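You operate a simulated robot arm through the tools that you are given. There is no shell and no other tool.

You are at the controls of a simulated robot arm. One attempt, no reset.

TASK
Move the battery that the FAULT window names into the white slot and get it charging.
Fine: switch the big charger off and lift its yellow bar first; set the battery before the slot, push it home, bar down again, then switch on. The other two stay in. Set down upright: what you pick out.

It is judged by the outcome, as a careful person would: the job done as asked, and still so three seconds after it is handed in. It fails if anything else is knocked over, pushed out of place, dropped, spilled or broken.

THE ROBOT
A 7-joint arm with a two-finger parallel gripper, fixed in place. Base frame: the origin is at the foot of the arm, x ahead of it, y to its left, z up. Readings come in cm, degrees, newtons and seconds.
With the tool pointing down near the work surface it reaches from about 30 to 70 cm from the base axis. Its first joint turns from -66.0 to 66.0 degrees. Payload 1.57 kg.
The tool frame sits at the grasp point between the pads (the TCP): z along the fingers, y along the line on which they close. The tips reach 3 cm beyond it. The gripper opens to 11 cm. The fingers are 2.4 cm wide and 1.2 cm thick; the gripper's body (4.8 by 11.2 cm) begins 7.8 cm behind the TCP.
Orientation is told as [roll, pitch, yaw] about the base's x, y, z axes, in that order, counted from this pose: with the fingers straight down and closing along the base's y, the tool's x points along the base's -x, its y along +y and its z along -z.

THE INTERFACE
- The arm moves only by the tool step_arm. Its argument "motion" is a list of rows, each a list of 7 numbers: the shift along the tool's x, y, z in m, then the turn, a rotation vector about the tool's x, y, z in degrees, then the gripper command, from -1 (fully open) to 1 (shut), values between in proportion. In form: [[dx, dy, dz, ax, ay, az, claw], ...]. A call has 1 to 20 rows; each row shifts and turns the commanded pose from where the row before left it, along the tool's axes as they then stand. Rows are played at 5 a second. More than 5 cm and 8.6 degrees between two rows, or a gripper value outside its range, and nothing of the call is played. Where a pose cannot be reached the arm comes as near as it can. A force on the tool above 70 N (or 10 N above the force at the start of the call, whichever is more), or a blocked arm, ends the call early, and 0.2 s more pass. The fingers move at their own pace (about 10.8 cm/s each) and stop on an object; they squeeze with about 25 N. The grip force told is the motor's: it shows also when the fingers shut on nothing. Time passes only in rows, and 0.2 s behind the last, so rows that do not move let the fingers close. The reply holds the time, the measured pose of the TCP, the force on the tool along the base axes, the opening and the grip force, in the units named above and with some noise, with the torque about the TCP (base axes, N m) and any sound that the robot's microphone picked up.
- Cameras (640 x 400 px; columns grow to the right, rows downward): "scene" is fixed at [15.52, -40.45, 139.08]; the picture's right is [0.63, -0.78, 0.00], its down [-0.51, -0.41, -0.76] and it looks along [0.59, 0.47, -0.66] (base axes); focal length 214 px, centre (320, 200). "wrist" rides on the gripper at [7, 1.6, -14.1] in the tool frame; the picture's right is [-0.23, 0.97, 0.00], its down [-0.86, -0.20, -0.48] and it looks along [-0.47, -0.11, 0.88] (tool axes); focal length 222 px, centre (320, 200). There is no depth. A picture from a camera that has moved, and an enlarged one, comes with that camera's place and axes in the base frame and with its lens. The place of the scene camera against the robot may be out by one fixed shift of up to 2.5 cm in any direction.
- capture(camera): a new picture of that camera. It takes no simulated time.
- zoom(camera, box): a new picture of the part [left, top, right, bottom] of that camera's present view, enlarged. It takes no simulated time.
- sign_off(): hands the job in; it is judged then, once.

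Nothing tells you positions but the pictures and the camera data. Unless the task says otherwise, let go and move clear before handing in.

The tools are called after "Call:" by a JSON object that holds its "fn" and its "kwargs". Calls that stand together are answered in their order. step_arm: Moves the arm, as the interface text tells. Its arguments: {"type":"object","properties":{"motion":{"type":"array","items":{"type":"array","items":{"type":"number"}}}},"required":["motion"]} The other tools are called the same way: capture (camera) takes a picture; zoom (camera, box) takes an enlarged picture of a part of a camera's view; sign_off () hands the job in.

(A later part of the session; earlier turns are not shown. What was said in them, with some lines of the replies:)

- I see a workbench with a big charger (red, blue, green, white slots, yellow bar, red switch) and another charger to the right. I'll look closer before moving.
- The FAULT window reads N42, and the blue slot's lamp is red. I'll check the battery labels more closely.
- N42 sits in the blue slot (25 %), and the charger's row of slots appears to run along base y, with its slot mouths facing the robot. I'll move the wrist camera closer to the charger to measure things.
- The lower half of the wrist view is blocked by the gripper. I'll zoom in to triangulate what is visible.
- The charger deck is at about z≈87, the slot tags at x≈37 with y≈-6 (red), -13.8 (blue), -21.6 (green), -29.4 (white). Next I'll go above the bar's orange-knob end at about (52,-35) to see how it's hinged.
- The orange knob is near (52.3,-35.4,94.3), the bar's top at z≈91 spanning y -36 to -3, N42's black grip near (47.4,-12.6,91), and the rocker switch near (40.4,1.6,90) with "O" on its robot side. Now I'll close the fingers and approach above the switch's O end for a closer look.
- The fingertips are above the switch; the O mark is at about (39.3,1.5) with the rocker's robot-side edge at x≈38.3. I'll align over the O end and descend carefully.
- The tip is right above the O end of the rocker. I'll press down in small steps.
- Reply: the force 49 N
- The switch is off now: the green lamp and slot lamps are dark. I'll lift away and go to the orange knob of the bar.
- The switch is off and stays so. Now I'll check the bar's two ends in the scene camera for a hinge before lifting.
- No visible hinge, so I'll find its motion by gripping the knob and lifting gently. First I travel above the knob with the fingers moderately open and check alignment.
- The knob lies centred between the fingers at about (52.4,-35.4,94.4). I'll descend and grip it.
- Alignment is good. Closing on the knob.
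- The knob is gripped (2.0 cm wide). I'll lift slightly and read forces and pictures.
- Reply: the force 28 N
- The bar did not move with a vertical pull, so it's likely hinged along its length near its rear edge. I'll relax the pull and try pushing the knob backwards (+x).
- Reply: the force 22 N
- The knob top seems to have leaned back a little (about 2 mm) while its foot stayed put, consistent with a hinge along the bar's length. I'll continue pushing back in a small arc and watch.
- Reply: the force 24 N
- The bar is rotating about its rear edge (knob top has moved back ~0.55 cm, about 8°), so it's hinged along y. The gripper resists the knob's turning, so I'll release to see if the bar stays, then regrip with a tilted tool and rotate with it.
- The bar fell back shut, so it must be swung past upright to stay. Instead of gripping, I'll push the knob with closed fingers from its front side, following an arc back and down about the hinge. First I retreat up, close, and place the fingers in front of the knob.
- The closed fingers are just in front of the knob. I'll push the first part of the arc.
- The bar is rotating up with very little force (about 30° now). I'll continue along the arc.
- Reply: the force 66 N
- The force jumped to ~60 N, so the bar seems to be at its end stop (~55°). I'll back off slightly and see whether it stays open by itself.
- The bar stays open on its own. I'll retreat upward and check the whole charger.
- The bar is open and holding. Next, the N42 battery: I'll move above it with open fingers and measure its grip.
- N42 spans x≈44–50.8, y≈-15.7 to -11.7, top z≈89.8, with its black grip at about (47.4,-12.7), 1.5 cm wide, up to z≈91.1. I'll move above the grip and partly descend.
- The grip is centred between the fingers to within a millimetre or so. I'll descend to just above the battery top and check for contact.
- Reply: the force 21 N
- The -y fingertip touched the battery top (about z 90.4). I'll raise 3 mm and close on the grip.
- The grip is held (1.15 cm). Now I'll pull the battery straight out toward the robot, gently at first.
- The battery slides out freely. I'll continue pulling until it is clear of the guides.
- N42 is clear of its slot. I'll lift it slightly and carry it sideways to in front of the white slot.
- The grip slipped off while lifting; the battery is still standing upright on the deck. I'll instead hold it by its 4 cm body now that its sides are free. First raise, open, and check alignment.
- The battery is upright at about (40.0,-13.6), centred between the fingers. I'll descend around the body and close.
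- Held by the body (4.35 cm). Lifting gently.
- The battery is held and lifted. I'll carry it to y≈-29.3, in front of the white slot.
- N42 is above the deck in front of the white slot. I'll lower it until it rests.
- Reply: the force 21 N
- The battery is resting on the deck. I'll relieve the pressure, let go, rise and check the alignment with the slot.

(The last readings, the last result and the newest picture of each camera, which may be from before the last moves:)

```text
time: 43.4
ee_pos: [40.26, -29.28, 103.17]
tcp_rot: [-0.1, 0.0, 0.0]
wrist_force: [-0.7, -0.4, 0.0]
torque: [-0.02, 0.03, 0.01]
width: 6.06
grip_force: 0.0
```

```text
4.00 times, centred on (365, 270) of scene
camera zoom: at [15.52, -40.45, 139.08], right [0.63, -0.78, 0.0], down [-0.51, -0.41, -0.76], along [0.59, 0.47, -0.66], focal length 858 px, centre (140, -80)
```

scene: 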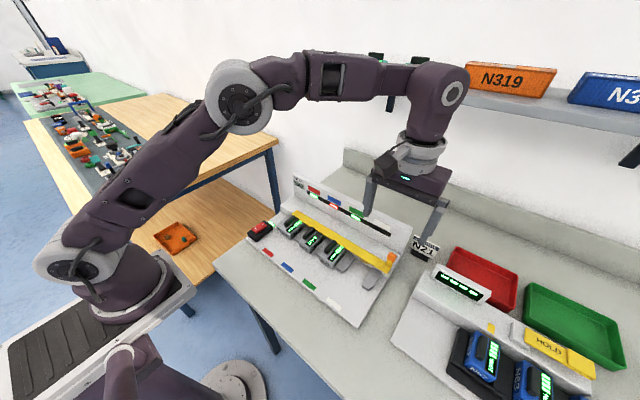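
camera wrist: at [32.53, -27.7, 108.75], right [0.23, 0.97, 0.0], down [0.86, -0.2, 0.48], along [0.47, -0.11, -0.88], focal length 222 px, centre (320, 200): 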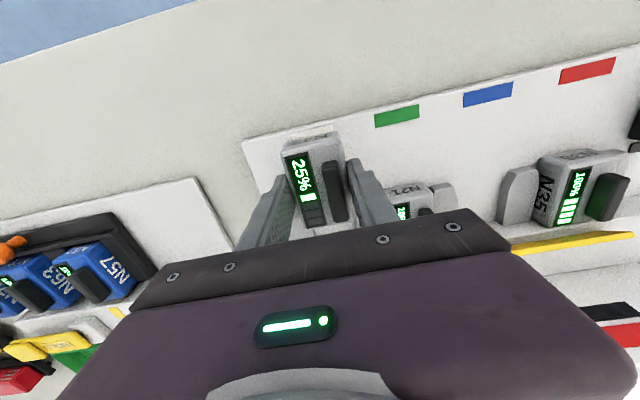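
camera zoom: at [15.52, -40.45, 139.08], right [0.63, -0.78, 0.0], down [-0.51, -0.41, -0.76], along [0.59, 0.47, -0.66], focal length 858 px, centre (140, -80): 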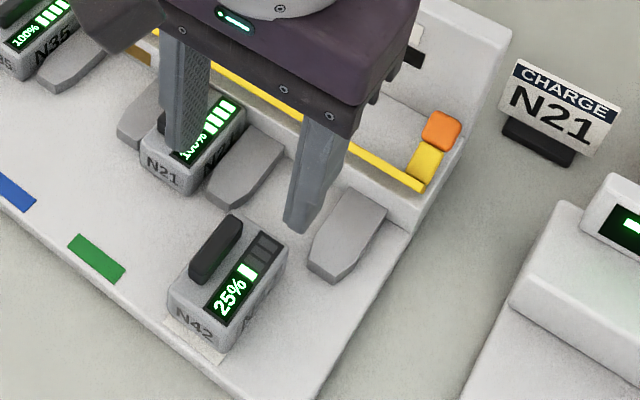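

N42 stands upright before the white slot, nearly centred (slot centre y≈-29.4, battery y≈-29.2, gap ±0.35). I'll close the fingers and move in front of the battery's front face to push it home.

Call:
{"fn": "step_arm", "kwargs": {"motion": [[0.02, 0, 0, 0, 0, 0, 1], [0.02, 0, 0, 0, 0, 0, 1], [0.0155, 0, 0, 0, 0, 0, 1], [0, 0, 0.03, 0, 0, 0, 1], [0, 0, 0.03, 0, 0, 0, 1], [0, 0, 0, 0, 0, 0, 1]]}}

Call:
{"fn": "zoom", "kwargs": {"camera": "wrist", "box": [200, 60, 440, 240]}}

Call:
{"fn": "zoom", "kwargs": {"camera": "scene", "box": [310, 220, 420, 320]}}

```text
time: 44.8
ee_pos: [34.74, -29.2, 97.05]
tcp_rot: [0.0, 0.0, 0.1]
wrist_force: [0.0, -0.5, -0.6]
torque: [-0.01, 0.01, -0.03]
width: 0.0
grip_force: 21.1
```

```text
2.22 times, centred on (320, 150) of wrist
camera zoom: at [27.81, -27.67, 111.19], right [0.23, 0.97, 0.0], down [0.86, -0.2, 0.48], along [0.47, -0.11, -0.88], focal length 494 px, centre (320, 311)
```

zoom: 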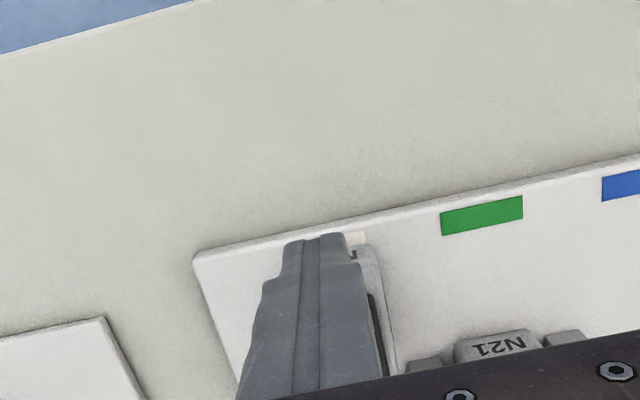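

```text
4.00 times, centred on (365, 270) of scene
camera zoom: at [15.52, -40.45, 139.08], right [0.63, -0.78, 0.0], down [-0.51, -0.41, -0.76], along [0.59, 0.47, -0.66], focal length 858 px, centre (140, -80)
```

zoom: 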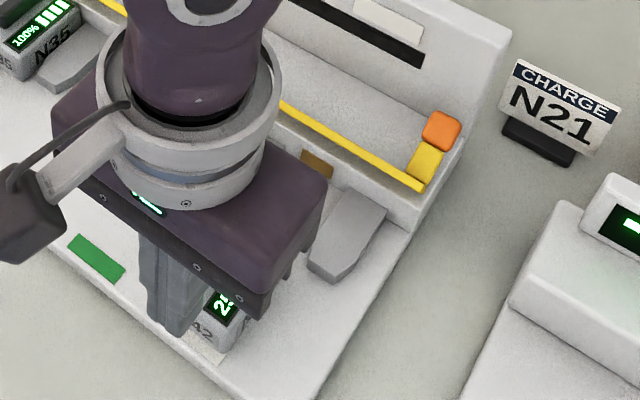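

Call:
{"fn": "step_arm", "kwargs": {"motion": [[0, 0, 0.025, 0, 0, 0, 1], [0, 0, 0.025, 0, 0, 0, 1], [0, 0, 0.007, 0, 0, 0, 1], [0, 0, 0, 0, 0, 0, 1]]}}

Call:
{"fn": "zoom", "kwargs": {"camera": "wrist", "box": [220, 80, 420, 230]}}

Call:
{"fn": "zoom", "kwargs": {"camera": "scene", "box": [310, 220, 420, 320]}}

```text
time: 45.8
ee_pos: [34.91, -29.25, 91.4]
tcp_rot: [0.0, 0.0, 0.0]
wrist_force: [0.5, 1.3, -0.1]
torque: [-0.03, -0.02, -0.02]
width: 0.02
grip_force: 21.0
```

```text
2.67 times, centred on (320, 155) of wrist
camera zoom: at [27.88, -27.68, 105.47], right [0.23, 0.97, 0.0], down [0.86, -0.2, 0.48], along [0.47, -0.11, -0.88], focal length 592 px, centre (320, 320)
```

zoom: 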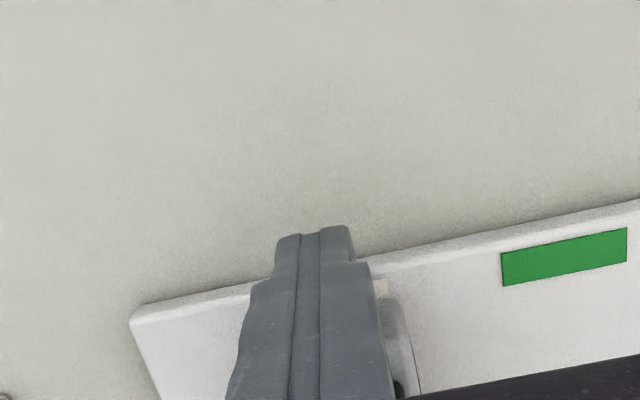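

```text
4.00 times, centred on (365, 270) of scene
camera zoom: at [15.52, -40.45, 139.08], right [0.63, -0.78, 0.0], down [-0.51, -0.41, -0.76], along [0.59, 0.47, -0.66], focal length 858 px, centre (140, -80)
```

zoom: 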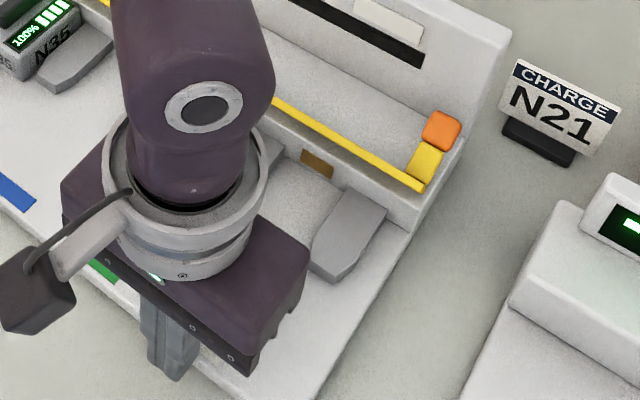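

The fingers are in front of the battery's front face. I'll push it into the slot slowly.

Call:
{"fn": "step_arm", "kwargs": {"motion": [[-0.006, 0, 0, 0, 0, 0, 1], [-0.006, 0, 0, 0, 0, 0, 1], [-0.006, 0, 0, 0, 0, 0, 1], [-0.006, 0, 0, 0, 0, 0, 1], [-0.006, 0, 0, 0, 0, 0, 1], [0, 0, 0, 0, 0, 0, 1]]}}

Call:
{"fn": "zoom", "kwargs": {"camera": "wrist", "box": [220, 80, 420, 230]}}

Call:
{"fn": "zoom", "kwargs": {"camera": "scene", "box": [310, 220, 420, 320]}}

```text
time: 47.2
ee_pos: [37.77, -29.37, 91.37]
tcp_rot: [0.0, 0.0, 0.0]
wrist_force: [-0.6, -0.8, -0.3]
torque: [-0.01, -0.01, -0.03]
width: 0.0
grip_force: 20.8
```

```text
2.67 times, centred on (320, 155) of wrist
camera zoom: at [30.85, -27.67, 105.51], right [0.23, 0.97, 0.0], down [0.86, -0.2, 0.48], along [0.47, -0.11, -0.88], focal length 592 px, centre (320, 320)
```

zoom: 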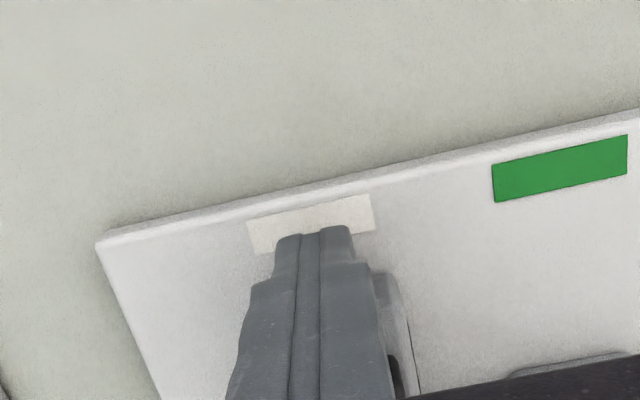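

```text
4.00 times, centred on (365, 270) of scene
camera zoom: at [15.52, -40.45, 139.08], right [0.63, -0.78, 0.0], down [-0.51, -0.41, -0.76], along [0.59, 0.47, -0.66], focal length 858 px, centre (140, -80)
```

zoom: 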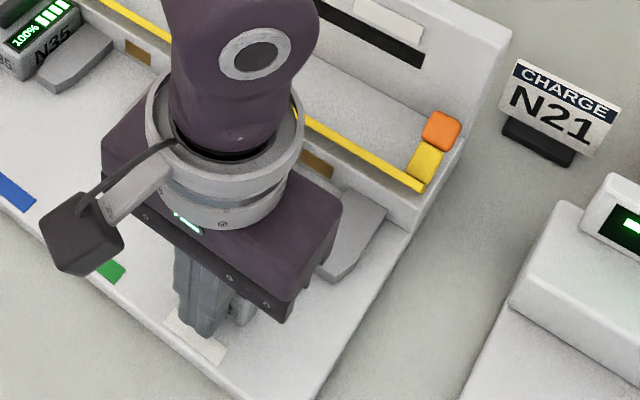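

Call:
{"fn": "step_arm", "kwargs": {"motion": [[-0.005, 0, 0, 0, 0, 0, 1], [-0.005, 0, 0, 0, 0, 0, 1], [-0.005, 0, 0, 0, 0, 0, 1], [-0.005, 0, 0, 0, 0, 0, 1], [-0.005, 0, 0, 0, 0, 0, 1], [0, 0, 0, 0, 0, 0, 1]]}}

Call:
{"fn": "zoom", "kwargs": {"camera": "wrist", "box": [220, 80, 420, 230]}}

Call:
{"fn": "zoom", "kwargs": {"camera": "scene", "box": [310, 220, 420, 320]}}

```text
time: 48.6
ee_pos: [40.28, -29.31, 91.39]
tcp_rot: [0.0, 0.0, 0.0]
wrist_force: [-0.4, 0.1, 0.2]
torque: [0.01, 0.04, -0.01]
width: 0.0
grip_force: 21.1
```

```text
2.67 times, centred on (320, 155) of wrist
camera zoom: at [33.36, -27.63, 105.51], right [0.23, 0.97, 0.0], down [0.86, -0.2, 0.48], along [0.47, -0.11, -0.88], focal length 592 px, centre (320, 320)
```

zoom: 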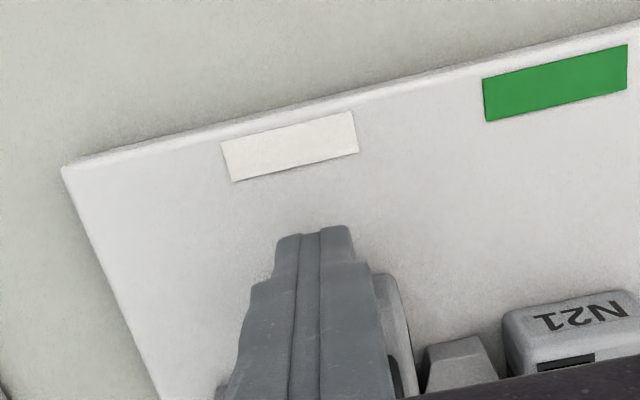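

```text
4.00 times, centred on (365, 270) of scene
camera zoom: at [15.52, -40.45, 139.08], right [0.63, -0.78, 0.0], down [-0.51, -0.41, -0.76], along [0.59, 0.47, -0.66], focal length 858 px, centre (140, -80)
```

zoom: 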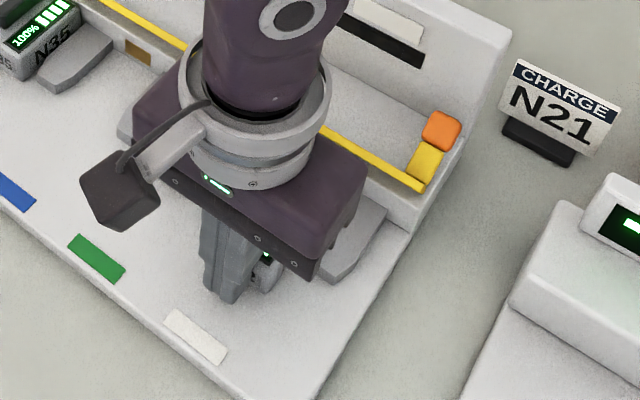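

It slides in easily. I'll push the remaining ~2.5 cm in small steps until it seats.

Call:
{"fn": "step_arm", "kwargs": {"motion": [[-0.005, 0, 0, 0, 0, 0, 1], [-0.005, 0, 0, 0, 0, 0, 1], [-0.005, 0, 0, 0, 0, 0, 1], [-0.004, 0, 0, 0, 0, 0, 1], [0, 0, 0, 0, 0, 0, 1]]}}

Call:
{"fn": "zoom", "kwargs": {"camera": "wrist", "box": [220, 80, 420, 230]}}

Call:
{"fn": "zoom", "kwargs": {"camera": "scene", "box": [310, 220, 420, 320]}}

```text
time: 49.8
ee_pos: [42.2, -29.22, 91.46]
tcp_rot: [0.0, 0.0, 0.0]
wrist_force: [-0.7, -0.5, 1.0]
torque: [-0.06, -0.01, 0.0]
width: 0.01
grip_force: 20.8
```

```text
2.67 times, centred on (320, 155) of wrist
camera zoom: at [35.22, -27.63, 105.53], right [0.23, 0.97, 0.0], down [0.86, -0.2, 0.48], along [0.47, -0.11, -0.88], focal length 592 px, centre (320, 320)
```

zoom: 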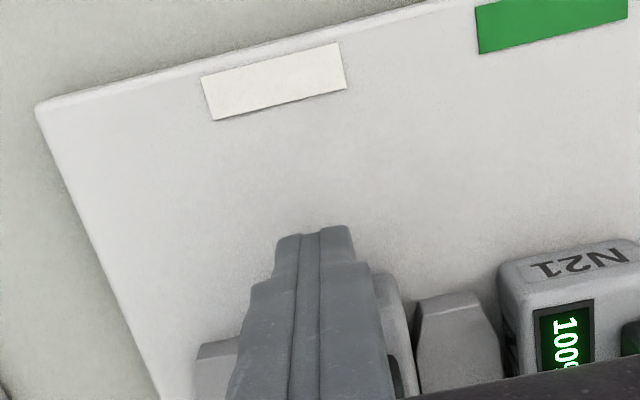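

```text
4.00 times, centred on (365, 270) of scene
camera zoom: at [15.52, -40.45, 139.08], right [0.63, -0.78, 0.0], down [-0.51, -0.41, -0.76], along [0.59, 0.47, -0.66], focal length 858 px, centre (140, -80)
```

zoom: 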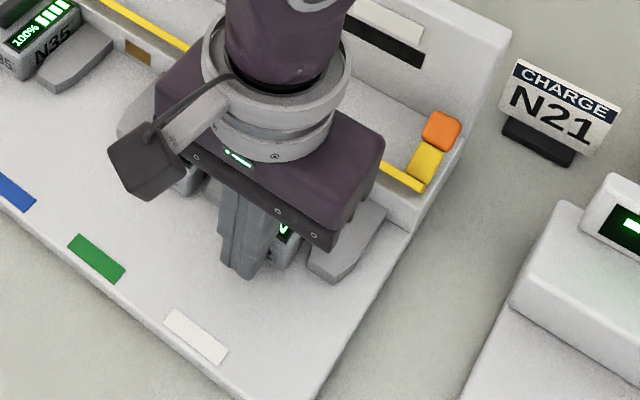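

Call:
{"fn": "step_arm", "kwargs": {"motion": [[-0.003, 0, 0, 0, 0, 0, 1], [-0.002, 0, 0, 0, 0, 0, 1], [-0.001, 0, 0, 0, 0, 0, 1], [0, 0, 0, 0, 0, 0, 1]]}}

Call:
{"fn": "zoom", "kwargs": {"camera": "wrist", "box": [220, 80, 420, 230]}}

```text
time: 50.8
ee_pos: [42.79, -29.33, 91.46]
tcp_rot: [0.0, 0.0, 0.0]
wrist_force: [-1.0, -0.2, -0.6]
torque: [-0.01, -0.02, 0.0]
width: 0.04
grip_force: 21.6
```

```text
2.67 times, centred on (320, 155) of wrist
camera zoom: at [35.82, -27.66, 105.51], right [0.23, 0.97, 0.0], down [0.86, -0.2, 0.48], along [0.47, -0.11, -0.88], focal length 592 px, centre (320, 320)
```

zoom: 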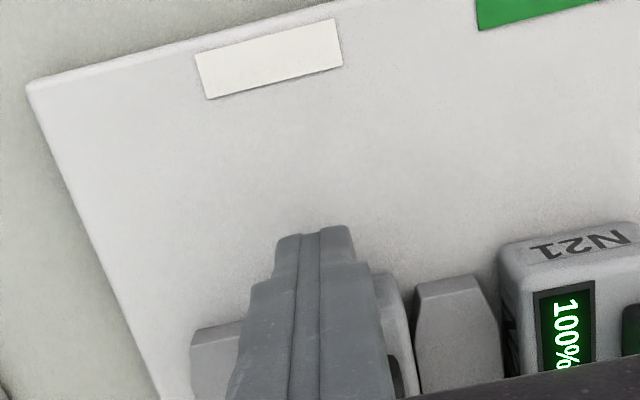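

Call:
{"fn": "step_arm", "kwargs": {"motion": [[-0.002, 0, 0, 0, 0, 0, 1], [-0.002, 0, 0, 0, 0, 0, 1], [0, 0, 0, 0, 0, 0, 1]]}}

Call:
{"fn": "zoom", "kwargs": {"camera": "scene", "box": [310, 220, 420, 320]}}

```text
time: 51.6
ee_pos: [42.84, -29.32, 91.34]
tcp_rot: [0.1, 0.4, 0.0]
wrist_force: [-33.9, 1.6, 8.4]
torque: [-0.09, 0.42, 0.03]
width: 0.0
grip_force: 21.2
```

```text
4.00 times, centred on (365, 270) of scene
camera zoom: at [15.42, -40.44, 139.1], right [0.63, -0.78, 0.0], down [-0.51, -0.41, -0.76], along [0.59, 0.47, -0.66], focal length 858 px, centre (140, -80)
```

zoom: 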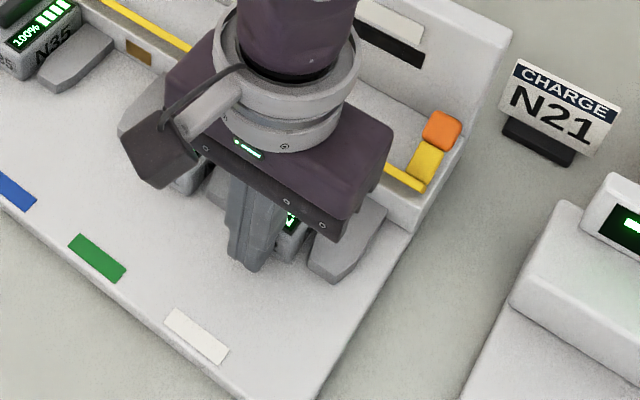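

Force rose to 34 N right at the expected seat position — the battery is home. I'll back off, rise and inspect.

Call:
{"fn": "step_arm", "kwargs": {"motion": [[0.005, 0, 0, 0, 0, 0, 1], [0.015, 0, 0, 0, 0, 0, 1], [0, 0, -0.04, 0, 0, 0, 1], [0, 0, -0.04, 0, 0, 0, 1], [0, 0, -0.04, 0, 0, 0, 1], [0, 0.04, 0, 0, 0, 0, 1], [0, 0.04, 0, 0, 0, 0, 1], [0, 0, 0, 0, 0, 0, 1]]}}

Call:
{"fn": "zoom", "kwargs": {"camera": "wrist", "box": [120, 60, 420, 240]}}

Call:
{"fn": "zoom", "kwargs": {"camera": "scene", "box": [270, 190, 430, 320]}}

Call:
{"fn": "zoom", "kwargs": {"camera": "scene", "box": [320, 225, 400, 295]}}

```text
time: 53.4
ee_pos: [41.11, -21.14, 103.36]
tcp_rot: [0.0, 0.0, -0.1]
wrist_force: [-0.5, 0.5, 0.4]
torque: [0.0, 0.04, 0.02]
width: 0.0
grip_force: 21.3
```

```text
2.13 times, centred on (270, 150) of wrist
camera zoom: at [34.15, -19.61, 117.51], right [0.23, 0.97, 0.0], down [0.86, -0.2, 0.48], along [0.47, -0.11, -0.88], focal length 474 px, centre (427, 307)
```

zoom: 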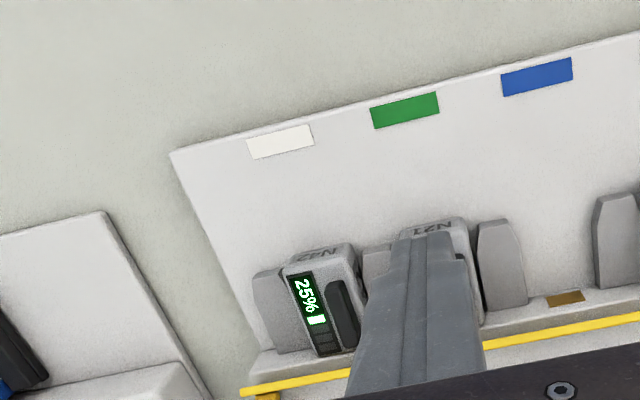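

```text
3.08 times, centred on (350, 255) of scene
camera zoom: at [15.52, -40.45, 139.08], right [0.63, -0.78, 0.0], down [-0.51, -0.41, -0.76], along [0.59, 0.47, -0.66], focal length 660 px, centre (228, 31)
```

zoom: 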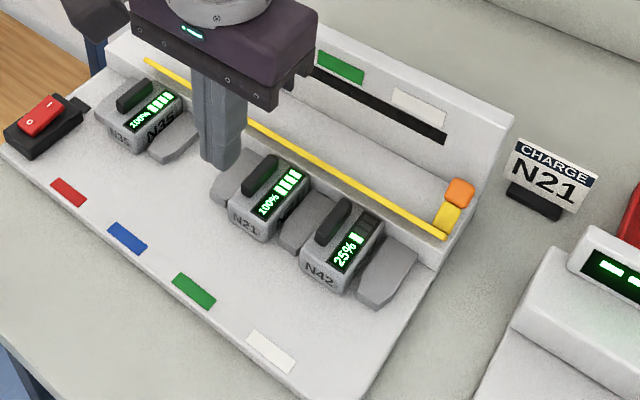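

```text
5.71 times, centred on (360, 260) of scene
camera zoom: at [15.52, -40.45, 139.08], right [0.63, -0.78, 0.0], down [-0.51, -0.41, -0.76], along [0.59, 0.47, -0.66], focal length 1226 px, centre (91, -143)
```

zoom: 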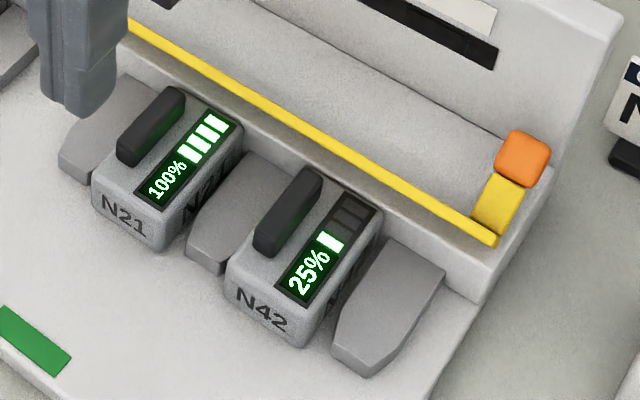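

N42 is seated in the white slot, flush with its neighbours. Next the bar: I'll go behind it (panel side) with closed fingers at y≈-32.5, between the knob and N42's grip.

Call:
{"fn": "step_arm", "kwargs": {"motion": [[-0.033, -0.0285, 0, 0, 0, 0, 1], [-0.033, -0.0285, 0, 0, 0, 0, 1], [-0.033, -0.0285, 0, 0, 0, 0, 1], [-0.032, -0.028, 0, 0, 0, 0, 1], [0, 0, 0.02, 0, 0, 0, 1], [0, 0, 0.02, 0, 0, 0, 1], [0, 0, 0, 0, 0, 0, 1]]}}

Call:
{"fn": "zoom", "kwargs": {"camera": "wrist", "box": [220, 80, 420, 230]}}

Call:
{"fn": "zoom", "kwargs": {"camera": "scene", "box": [340, 190, 430, 290]}}

```text
time: 55.0
ee_pos: [54.23, -32.66, 99.45]
tcp_rot: [0.0, -0.2, 0.0]
wrist_force: [-1.4, -0.4, 0.1]
torque: [0.02, 0.0, 0.03]
width: 0.02
grip_force: 21.3
```

```text
2.67 times, centred on (320, 155) of wrist
camera zoom: at [47.27, -30.99, 113.51], right [0.23, 0.97, 0.0], down [0.86, -0.2, 0.48], along [0.47, -0.11, -0.88], focal length 592 px, centre (320, 320)
```

zoom: 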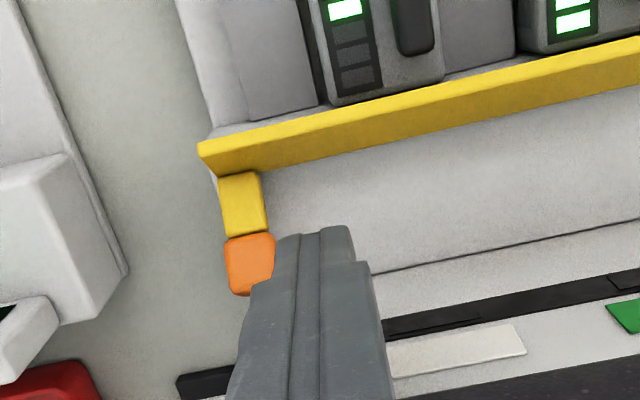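

```text
4.00 times, centred on (385, 240) of scene
camera zoom: at [15.52, -40.45, 139.08], right [0.63, -0.78, 0.0], down [-0.51, -0.41, -0.76], along [0.59, 0.47, -0.66], focal length 858 px, centre (60, 40)
```

zoom: 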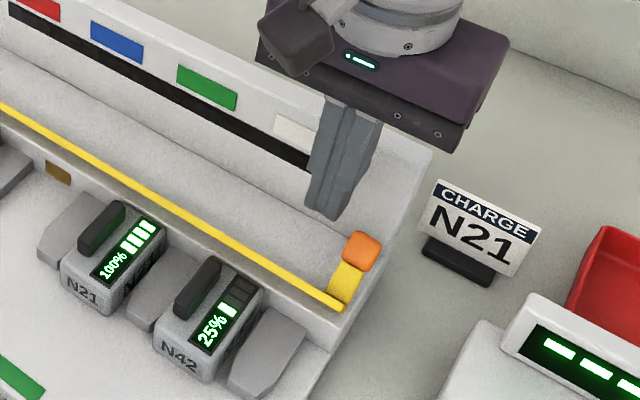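

Call:
{"fn": "step_arm", "kwargs": {"motion": [[0, 0.0015, 0.02, 0, 0, 0, 1], [0, 0, 0.02, 0, 0, 0, 1], [0, 0, 0.005, 0, 0, 0, 1], [0, 0, 0, 0, 0, 0, 1]]}}

Call:
{"fn": "zoom", "kwargs": {"camera": "wrist", "box": [220, 80, 420, 230]}}

Call:
{"fn": "zoom", "kwargs": {"camera": "scene", "box": [340, 190, 430, 290]}}

```text
time: 56.0
ee_pos: [54.34, -32.39, 94.8]
tcp_rot: [0.1, 0.0, 0.2]
wrist_force: [-0.5, 0.0, -0.4]
torque: [0.06, 0.01, 0.0]
width: 0.02
grip_force: 21.2
```

```text
2.67 times, centred on (320, 155) of wrist
camera zoom: at [47.31, -30.85, 108.98], right [0.23, 0.97, 0.0], down [0.86, -0.2, 0.48], along [0.47, -0.11, -0.88], focal length 592 px, centre (320, 320)
```

zoom: 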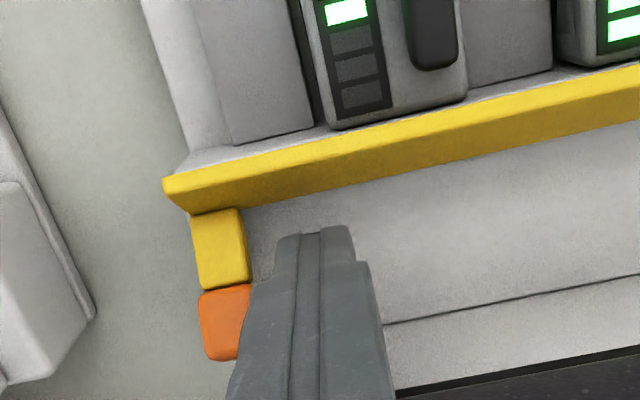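

```text
4.00 times, centred on (385, 240) of scene
camera zoom: at [15.52, -40.45, 139.08], right [0.63, -0.78, 0.0], down [-0.51, -0.41, -0.76], along [0.59, 0.47, -0.66], focal length 858 px, centre (60, 40)
```

zoom: 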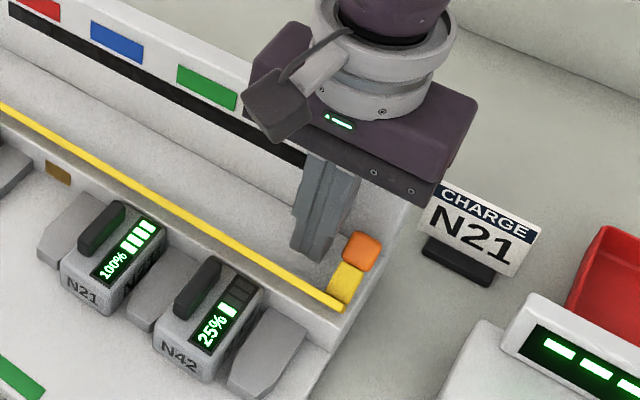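

The fingers are behind the bar. I'll pull toward the robot slowly to tip the bar down.

Call:
{"fn": "step_arm", "kwargs": {"motion": [[0.006, 0, 0, 0, 0, 0, 1], [0.005, 0, 0, 0, 0, 0, 1], [0.004, 0, 0, 0, 0, 0, 1], [0.004, 0, 0, 0, 0, 0, 1], [0, 0, 0, 0, 0, 0, 1]]}}

Call:
{"fn": "zoom", "kwargs": {"camera": "wrist", "box": [220, 80, 420, 230]}}

Call:
{"fn": "zoom", "kwargs": {"camera": "scene", "box": [340, 190, 430, 290]}}

```text
time: 57.2
ee_pos: [52.37, -32.4, 94.84]
tcp_rot: [0.0, -0.1, 0.0]
wrist_force: [-0.6, 0.0, 1.0]
torque: [0.02, 0.01, 0.01]
width: 0.0
grip_force: 21.6
```

```text
2.67 times, centred on (320, 155) of wrist
camera zoom: at [45.39, -30.87, 109.0], right [0.23, 0.97, 0.0], down [0.86, -0.2, 0.48], along [0.47, -0.11, -0.88], focal length 592 px, centre (320, 320)
```

zoom: 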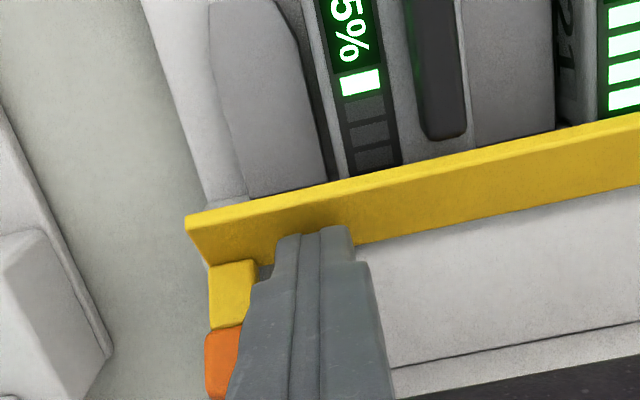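

```text
4.00 times, centred on (385, 240) of scene
camera zoom: at [15.52, -40.45, 139.08], right [0.63, -0.78, 0.0], down [-0.51, -0.41, -0.76], along [0.59, 0.47, -0.66], focal length 858 px, centre (60, 40)
```

zoom: 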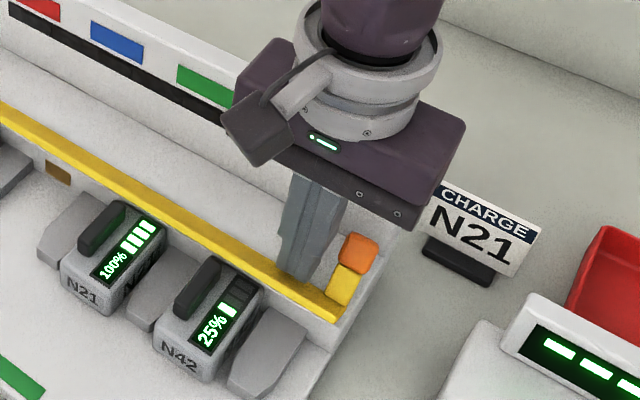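

The bar is tipping down. Continuing.

Call:
{"fn": "step_arm", "kwargs": {"motion": [[0.004, 0, 0, 0, 0, 0, 1], [0.004, 0, 0, 0, 0, 0, 1], [0.004, 0, 0, 0, 0, 0, 1], [0.004, 0, 0, 0, 0, 0, 1], [0, 0, 0, 0, 0, 0, 1]]}}

Call:
{"fn": "zoom", "kwargs": {"camera": "wrist", "box": [220, 80, 420, 230]}}

Call:
{"fn": "zoom", "kwargs": {"camera": "scene", "box": [340, 190, 430, 290]}}

```text
time: 58.4
ee_pos: [50.77, -32.59, 94.88]
tcp_rot: [0.1, -0.1, 0.0]
wrist_force: [0.2, 0.1, -0.3]
torque: [-0.01, 0.03, 0.01]
width: 0.0
grip_force: 21.5
```

```text
2.67 times, centred on (320, 155) of wrist
camera zoom: at [43.82, -30.85, 109.03], right [0.23, 0.97, 0.0], down [0.86, -0.2, 0.48], along [0.47, -0.11, -0.88], focal length 592 px, centre (320, 320)
```

zoom: 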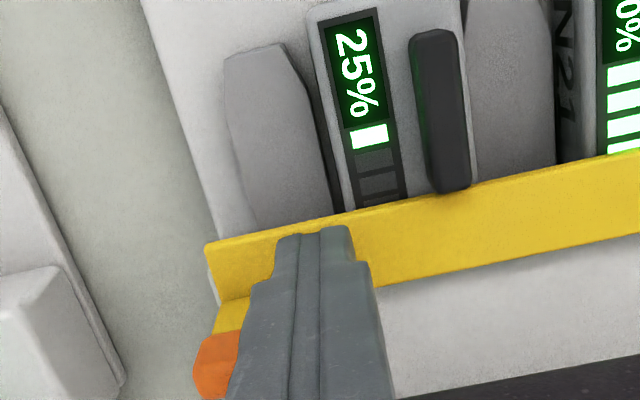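

```text
4.00 times, centred on (385, 240) of scene
camera zoom: at [15.52, -40.45, 139.08], right [0.63, -0.78, 0.0], down [-0.51, -0.41, -0.76], along [0.59, 0.47, -0.66], focal length 858 px, centre (60, 40)
```

zoom: 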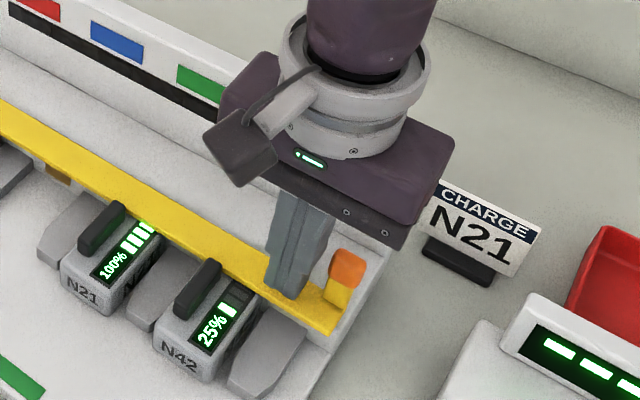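

The bar looks fully down (its corner is back at its original place). I'll press it lightly from above to be sure.

Call:
{"fn": "step_arm", "kwargs": {"motion": [[0, 0, 0.004, 0, 0, 0, 1], [0, 0, 0.003, 0, 0, 0, 1], [0, 0, 0.001, 0, 0, 0, 1], [0, 0, 0.001, 0, 0, 0, 1], [0, 0, 0, 0, 0, 0, 1]]}}

```text
time: 59.6
ee_pos: [50.78, -32.5, 94.26]
tcp_rot: [-0.1, -0.1, 0.2]
wrist_force: [-5.6, 8.3, 38.3]
torque: [0.28, -0.12, -0.08]
width: 0.0
grip_force: 21.2
```

The bar is firmly down (contact at z≈91.2, its closed height). I'll rise and verify.

Call:
{"fn": "step_arm", "kwargs": {"motion": [[0, 0, -0.02, 0, 0, 0, 1], [0, 0, -0.04, 0, 0, 0, 1], [0, 0, -0.04, 0, 0, 0, 1], [0.03, 0.03, 0, 0, 0, 0, 1], [0.03, 0.03, 0, 0, 0, 0, 1], [0.01, 0.04, 0, 0, 0, 0, 1], [0.01, 0.04, 0, 0, 0, 0, 1], [0, 0, 0, 0, 0, 0, 1]]}}

Call:
{"fn": "zoom", "kwargs": {"camera": "scene", "box": [260, 180, 430, 320]}}

Call:
{"fn": "zoom", "kwargs": {"camera": "scene", "box": [355, 235, 410, 285]}}

Call:
{"fn": "capture", "kwargs": {"camera": "wrist"}}

```text
time: 61.4
ee_pos: [42.83, -18.4, 103.96]
tcp_rot: [-0.1, 0.1, 0.0]
wrist_force: [-0.3, -0.1, 0.5]
torque: [-0.03, 0.03, -0.01]
width: 0.0
grip_force: 21.4
```

```text
2.86 times, centred on (345, 250) of scene
camera zoom: at [15.52, -40.45, 139.08], right [0.63, -0.78, 0.0], down [-0.51, -0.41, -0.76], along [0.59, 0.47, -0.66], focal length 613 px, centre (249, 57)
```

zoom: 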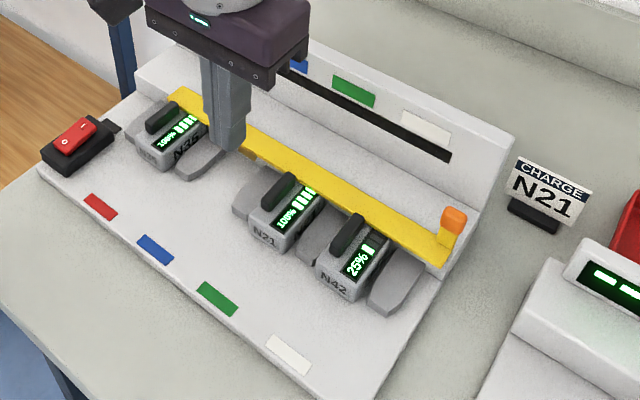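

```text
8.00 times, centred on (382, 260) of scene
camera zoom: at [15.52, -40.45, 139.08], right [0.63, -0.78, 0.0], down [-0.51, -0.41, -0.76], along [0.59, 0.47, -0.66], focal length 1716 px, centre (-180, -280)
```

zoom: 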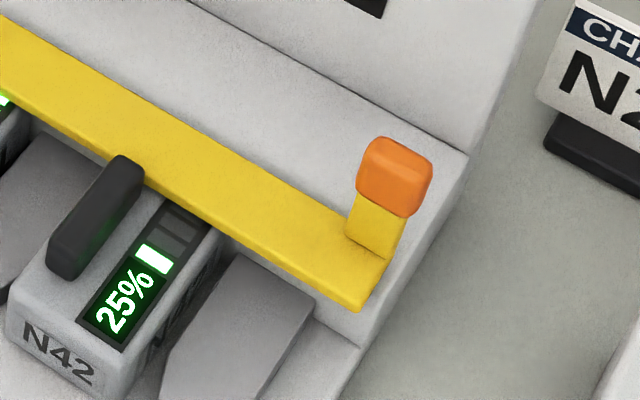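

```text
taken
camera wrist: at [35.76, -16.82, 118.16], right [0.23, 0.97, 0.0], down [0.85, -0.2, 0.48], along [0.47, -0.11, -0.88], focal length 222 px, centre (320, 200)
```

wrist: 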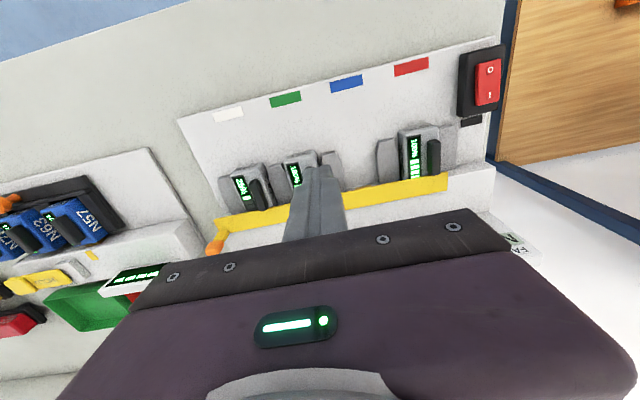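

The bar is closed exactly as before. Now I'll go to the switch and approach its "I" end (x≈42.3, y≈1.55).

Call:
{"fn": "step_arm", "kwargs": {"motion": [[0.001, 0.04, 0, 0, 0, 0, 1], [0.001, 0.04, 0, 0, 0, 0, 1], [0.001, 0.04, 0, 0, 0, 0, 1], [0.001, 0.04, 0, 0, 0, 0, 1], [0.001, 0.0395, 0, 0, 0, 0, 1], [0, 0, 0.03, 0, 0, 0, 1], [0, 0, 0.03, 0, 0, 0, 1], [0, 0, 0.025, 0, 0, 0, 1], [0, 0, 0, 0, 0, 0, 1]]}}

Call:
{"fn": "zoom", "kwargs": {"camera": "scene", "box": [230, 190, 310, 255]}}

Call:
{"fn": "zoom", "kwargs": {"camera": "wrist", "box": [260, 100, 380, 200]}}

```text
time: 63.4
ee_pos: [42.31, 1.54, 95.57]
tcp_rot: [0.0, 0.0, 0.0]
wrist_force: [-0.5, -0.2, -0.2]
torque: [-0.05, 0.0, -0.03]
width: 0.0
grip_force: 21.4
```

```text
6.15 times, centred on (270, 222) of scene
camera zoom: at [15.52, -40.45, 139.08], right [0.63, -0.78, 0.0], down [-0.51, -0.41, -0.76], along [0.59, 0.47, -0.66], focal length 1320 px, centre (628, 62)
```

zoom: 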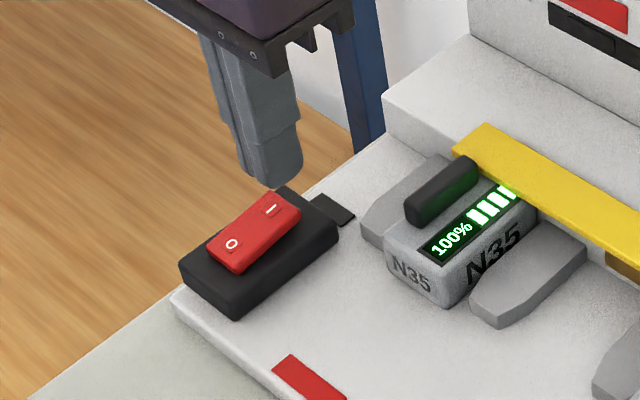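

```text
4.00 times, centred on (320, 150) of wrist
camera zoom: at [35.36, 3.08, 109.62], right [0.23, 0.97, 0.0], down [0.86, -0.2, 0.48], along [0.47, -0.11, -0.88], focal length 888 px, centre (320, 400)
```

zoom: 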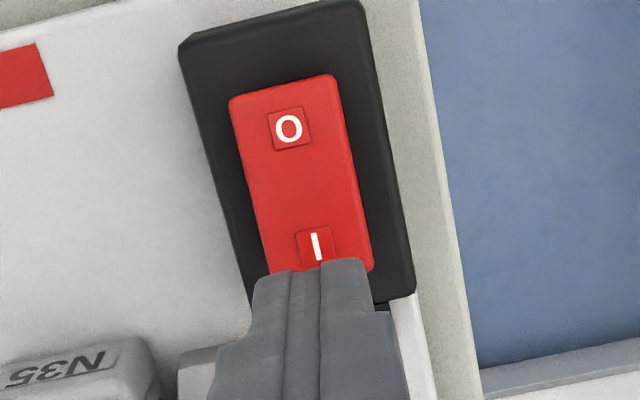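

The fingertips are above the I end. Pressing down in small steps.

Call:
{"fn": "step_arm", "kwargs": {"motion": [[0, 0, 0.01, 0, 0, 0, 1], [0, 0, 0.006, 0, 0, 0, 1], [0, 0, 0.003, 0, 0, 0, 1], [0, 0, 0, 0, 0, 0, 1]]}}

Call:
{"fn": "zoom", "kwargs": {"camera": "scene", "box": [230, 190, 310, 255]}}

```text
time: 64.4
ee_pos: [42.29, 1.51, 93.59]
tcp_rot: [-0.1, 0.1, 0.1]
wrist_force: [-0.2, 0.5, 0.7]
torque: [0.02, 0.01, -0.01]
width: 0.01
grip_force: 21.2
```

```text
6.15 times, centred on (270, 222) of scene
camera zoom: at [15.52, -40.45, 139.08], right [0.63, -0.78, 0.0], down [-0.51, -0.41, -0.76], along [0.59, 0.47, -0.66], focal length 1320 px, centre (628, 62)
```

zoom: 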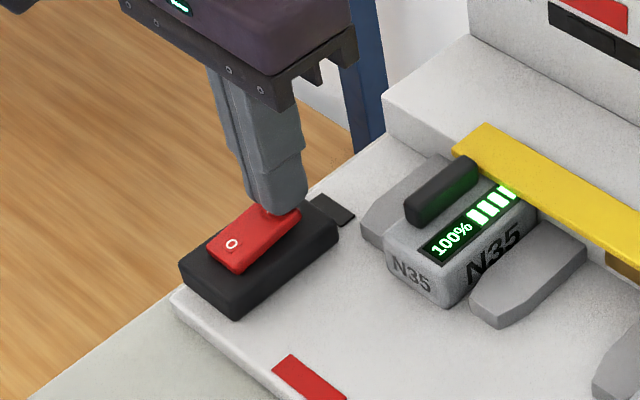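

Call:
{"fn": "step_arm", "kwargs": {"motion": [[0, 0, 0.002, 0, 0, 0, 1], [0, 0, 0.002, 0, 0, 0, 1], [0, 0, 0.001, 0, 0, 0, 1], [0, 0, 0, 0, 0, 0, 1]]}}

Call:
{"fn": "zoom", "kwargs": {"camera": "scene", "box": [230, 190, 310, 255]}}

Call:
{"fn": "zoom", "kwargs": {"camera": "scene", "box": [280, 165, 420, 285]}}

```text
time: 65.4
ee_pos: [42.28, 1.49, 93.24]
tcp_rot: [0.0, -0.2, 0.1]
wrist_force: [-2.4, 2.7, 17.9]
torque: [0.02, 0.33, -0.06]
width: 0.01
grip_force: 21.7
```

```text
6.15 times, centred on (270, 222) of scene
camera zoom: at [15.49, -40.45, 139.08], right [0.63, -0.78, 0.0], down [-0.51, -0.41, -0.76], along [0.59, 0.47, -0.66], focal length 1320 px, centre (628, 62)
```

zoom: 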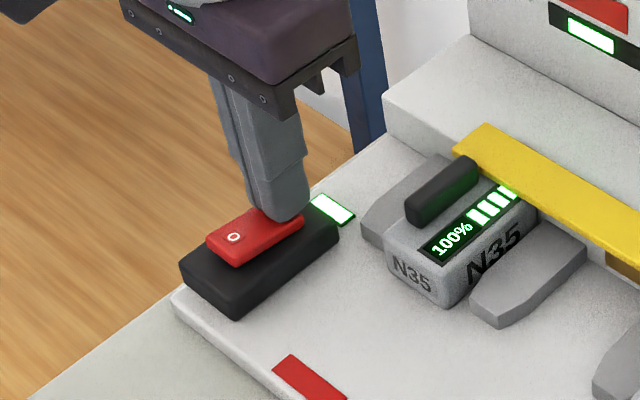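

```text
3.33 times, centred on (350, 225) of scene
camera zoom: at [15.49, -40.45, 139.08], right [0.63, -0.78, 0.0], down [-0.51, -0.41, -0.76], along [0.59, 0.47, -0.66], focal length 715 px, centre (220, 117)
```

zoom: 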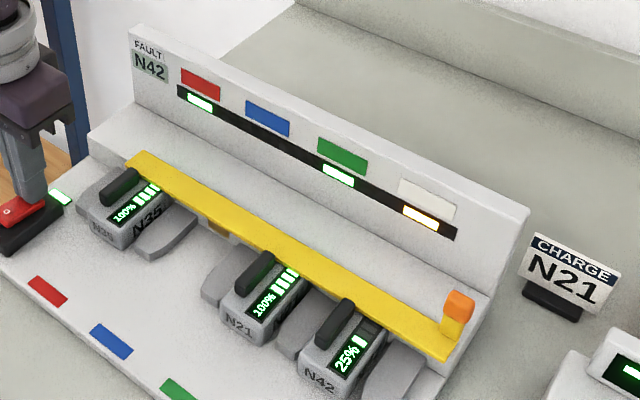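

The charger is on: the red and green slots show green, and the white slot's lamp is amber (charging N42). I'll lift clear and verify it stays so.

Call:
{"fn": "step_arm", "kwargs": {"motion": [[0, 0, -0.02, 0, 0, 0, 1], [0, 0, -0.04, 0, 0, 0, 1], [0, 0, -0.04, 0, 0, 0, 1], [0, 0, -0.04, 0, 0, 0, 1], [0, 0, -0.04, 0, 0, 0, 1], [0, 0, -0.04, 0, 0, 0, 1], [0, 0, 0, 0, 0, 0, 1], [0, 0, 0, 0, 0, 0, 1], [0, 0, 0, 0, 0, 0, 1], [0, 0, 0, 0, 0, 0, 1]]}}

Call:
{"fn": "capture", "kwargs": {"camera": "scene"}}

Call:
{"fn": "zoom", "kwargs": {"camera": "scene", "box": [230, 160, 430, 330]}}

Call:
{"fn": "zoom", "kwargs": {"camera": "scene", "box": [330, 190, 420, 290]}}

Call:
{"fn": "capture", "kwargs": {"camera": "wrist"}}

```text
time: 67.6
ee_pos: [42.32, 1.46, 115.18]
tcp_rot: [0.0, 0.0, 0.0]
wrist_force: [-0.5, -0.7, -0.4]
torque: [0.0, -0.02, 0.0]
width: 0.0
grip_force: 21.3
```

```text
taken
```

scene: 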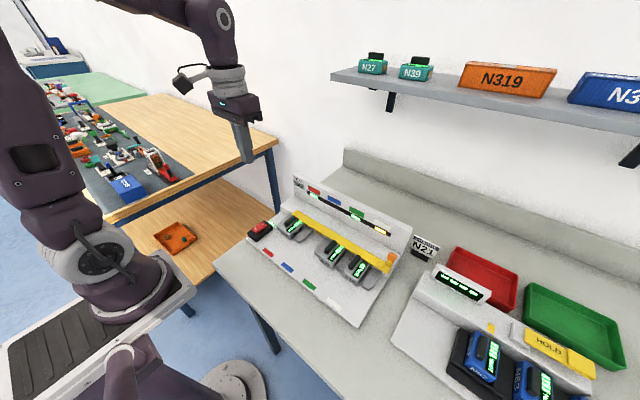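

```text
2.35 times, centred on (330, 245) of scene
camera zoom: at [15.52, -40.45, 139.08], right [0.63, -0.78, 0.0], down [-0.51, -0.41, -0.76], along [0.59, 0.47, -0.66], focal length 505 px, centre (296, 94)
```

zoom: 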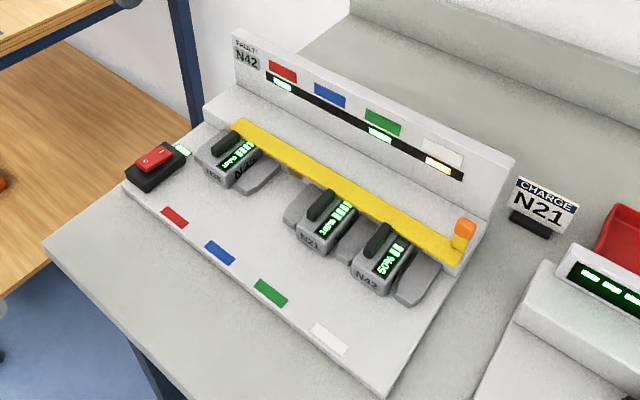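

```text
4.00 times, centred on (375, 240) of scene
camera zoom: at [15.52, -40.45, 139.08], right [0.63, -0.78, 0.0], down [-0.51, -0.41, -0.76], along [0.59, 0.47, -0.66], focal length 858 px, centre (100, 40)
```

zoom: 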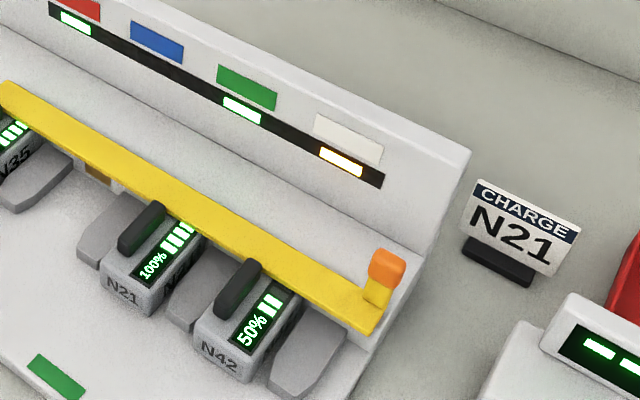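

```text
taken
camera wrist: at [35.37, 3.04, 129.24], right [0.23, 0.97, 0.0], down [0.86, -0.2, 0.48], along [0.47, -0.11, -0.88], focal length 222 px, centre (320, 200)
```

wrist: 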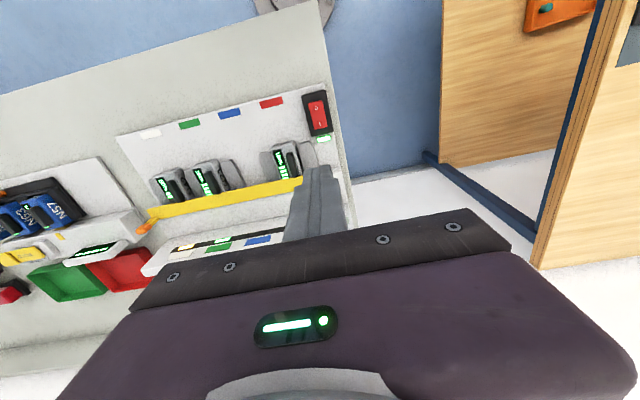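

N42 is in the white slot and charging: its display has risen to 50 % and the slot lamp is amber. The bar is down, the switch is on, N35 and N21 are still in their slots, and the arm is clear. I'm handing the job in.

Call:
{"fn": "sign_off", "kwargs": {}}

```text
The job is handed in.
```

The job is done and handed in. N42, the battery named in the FAULT window, is now in the white slot and charging. Its display had gone from 25 % to 50 % at my last look, and the slot lamp is amber.

- **Charger:** I switched it off and lifted the yellow bar first. Afterwards I put the bar back down and switched the charger on again.
- **Other two batteries:** N35 and N21 stayed in their slots, and both lamps are green.
- **Slip while lifting:** My first lift of N42, by its black grip, slipped off. The battery stayed standing upright on the deck, so I picked it up again by its body. I then set it down upright before the white slot and pushed it home.
- **Surroundings:** The last pictures show nothing else knocked over or moved.
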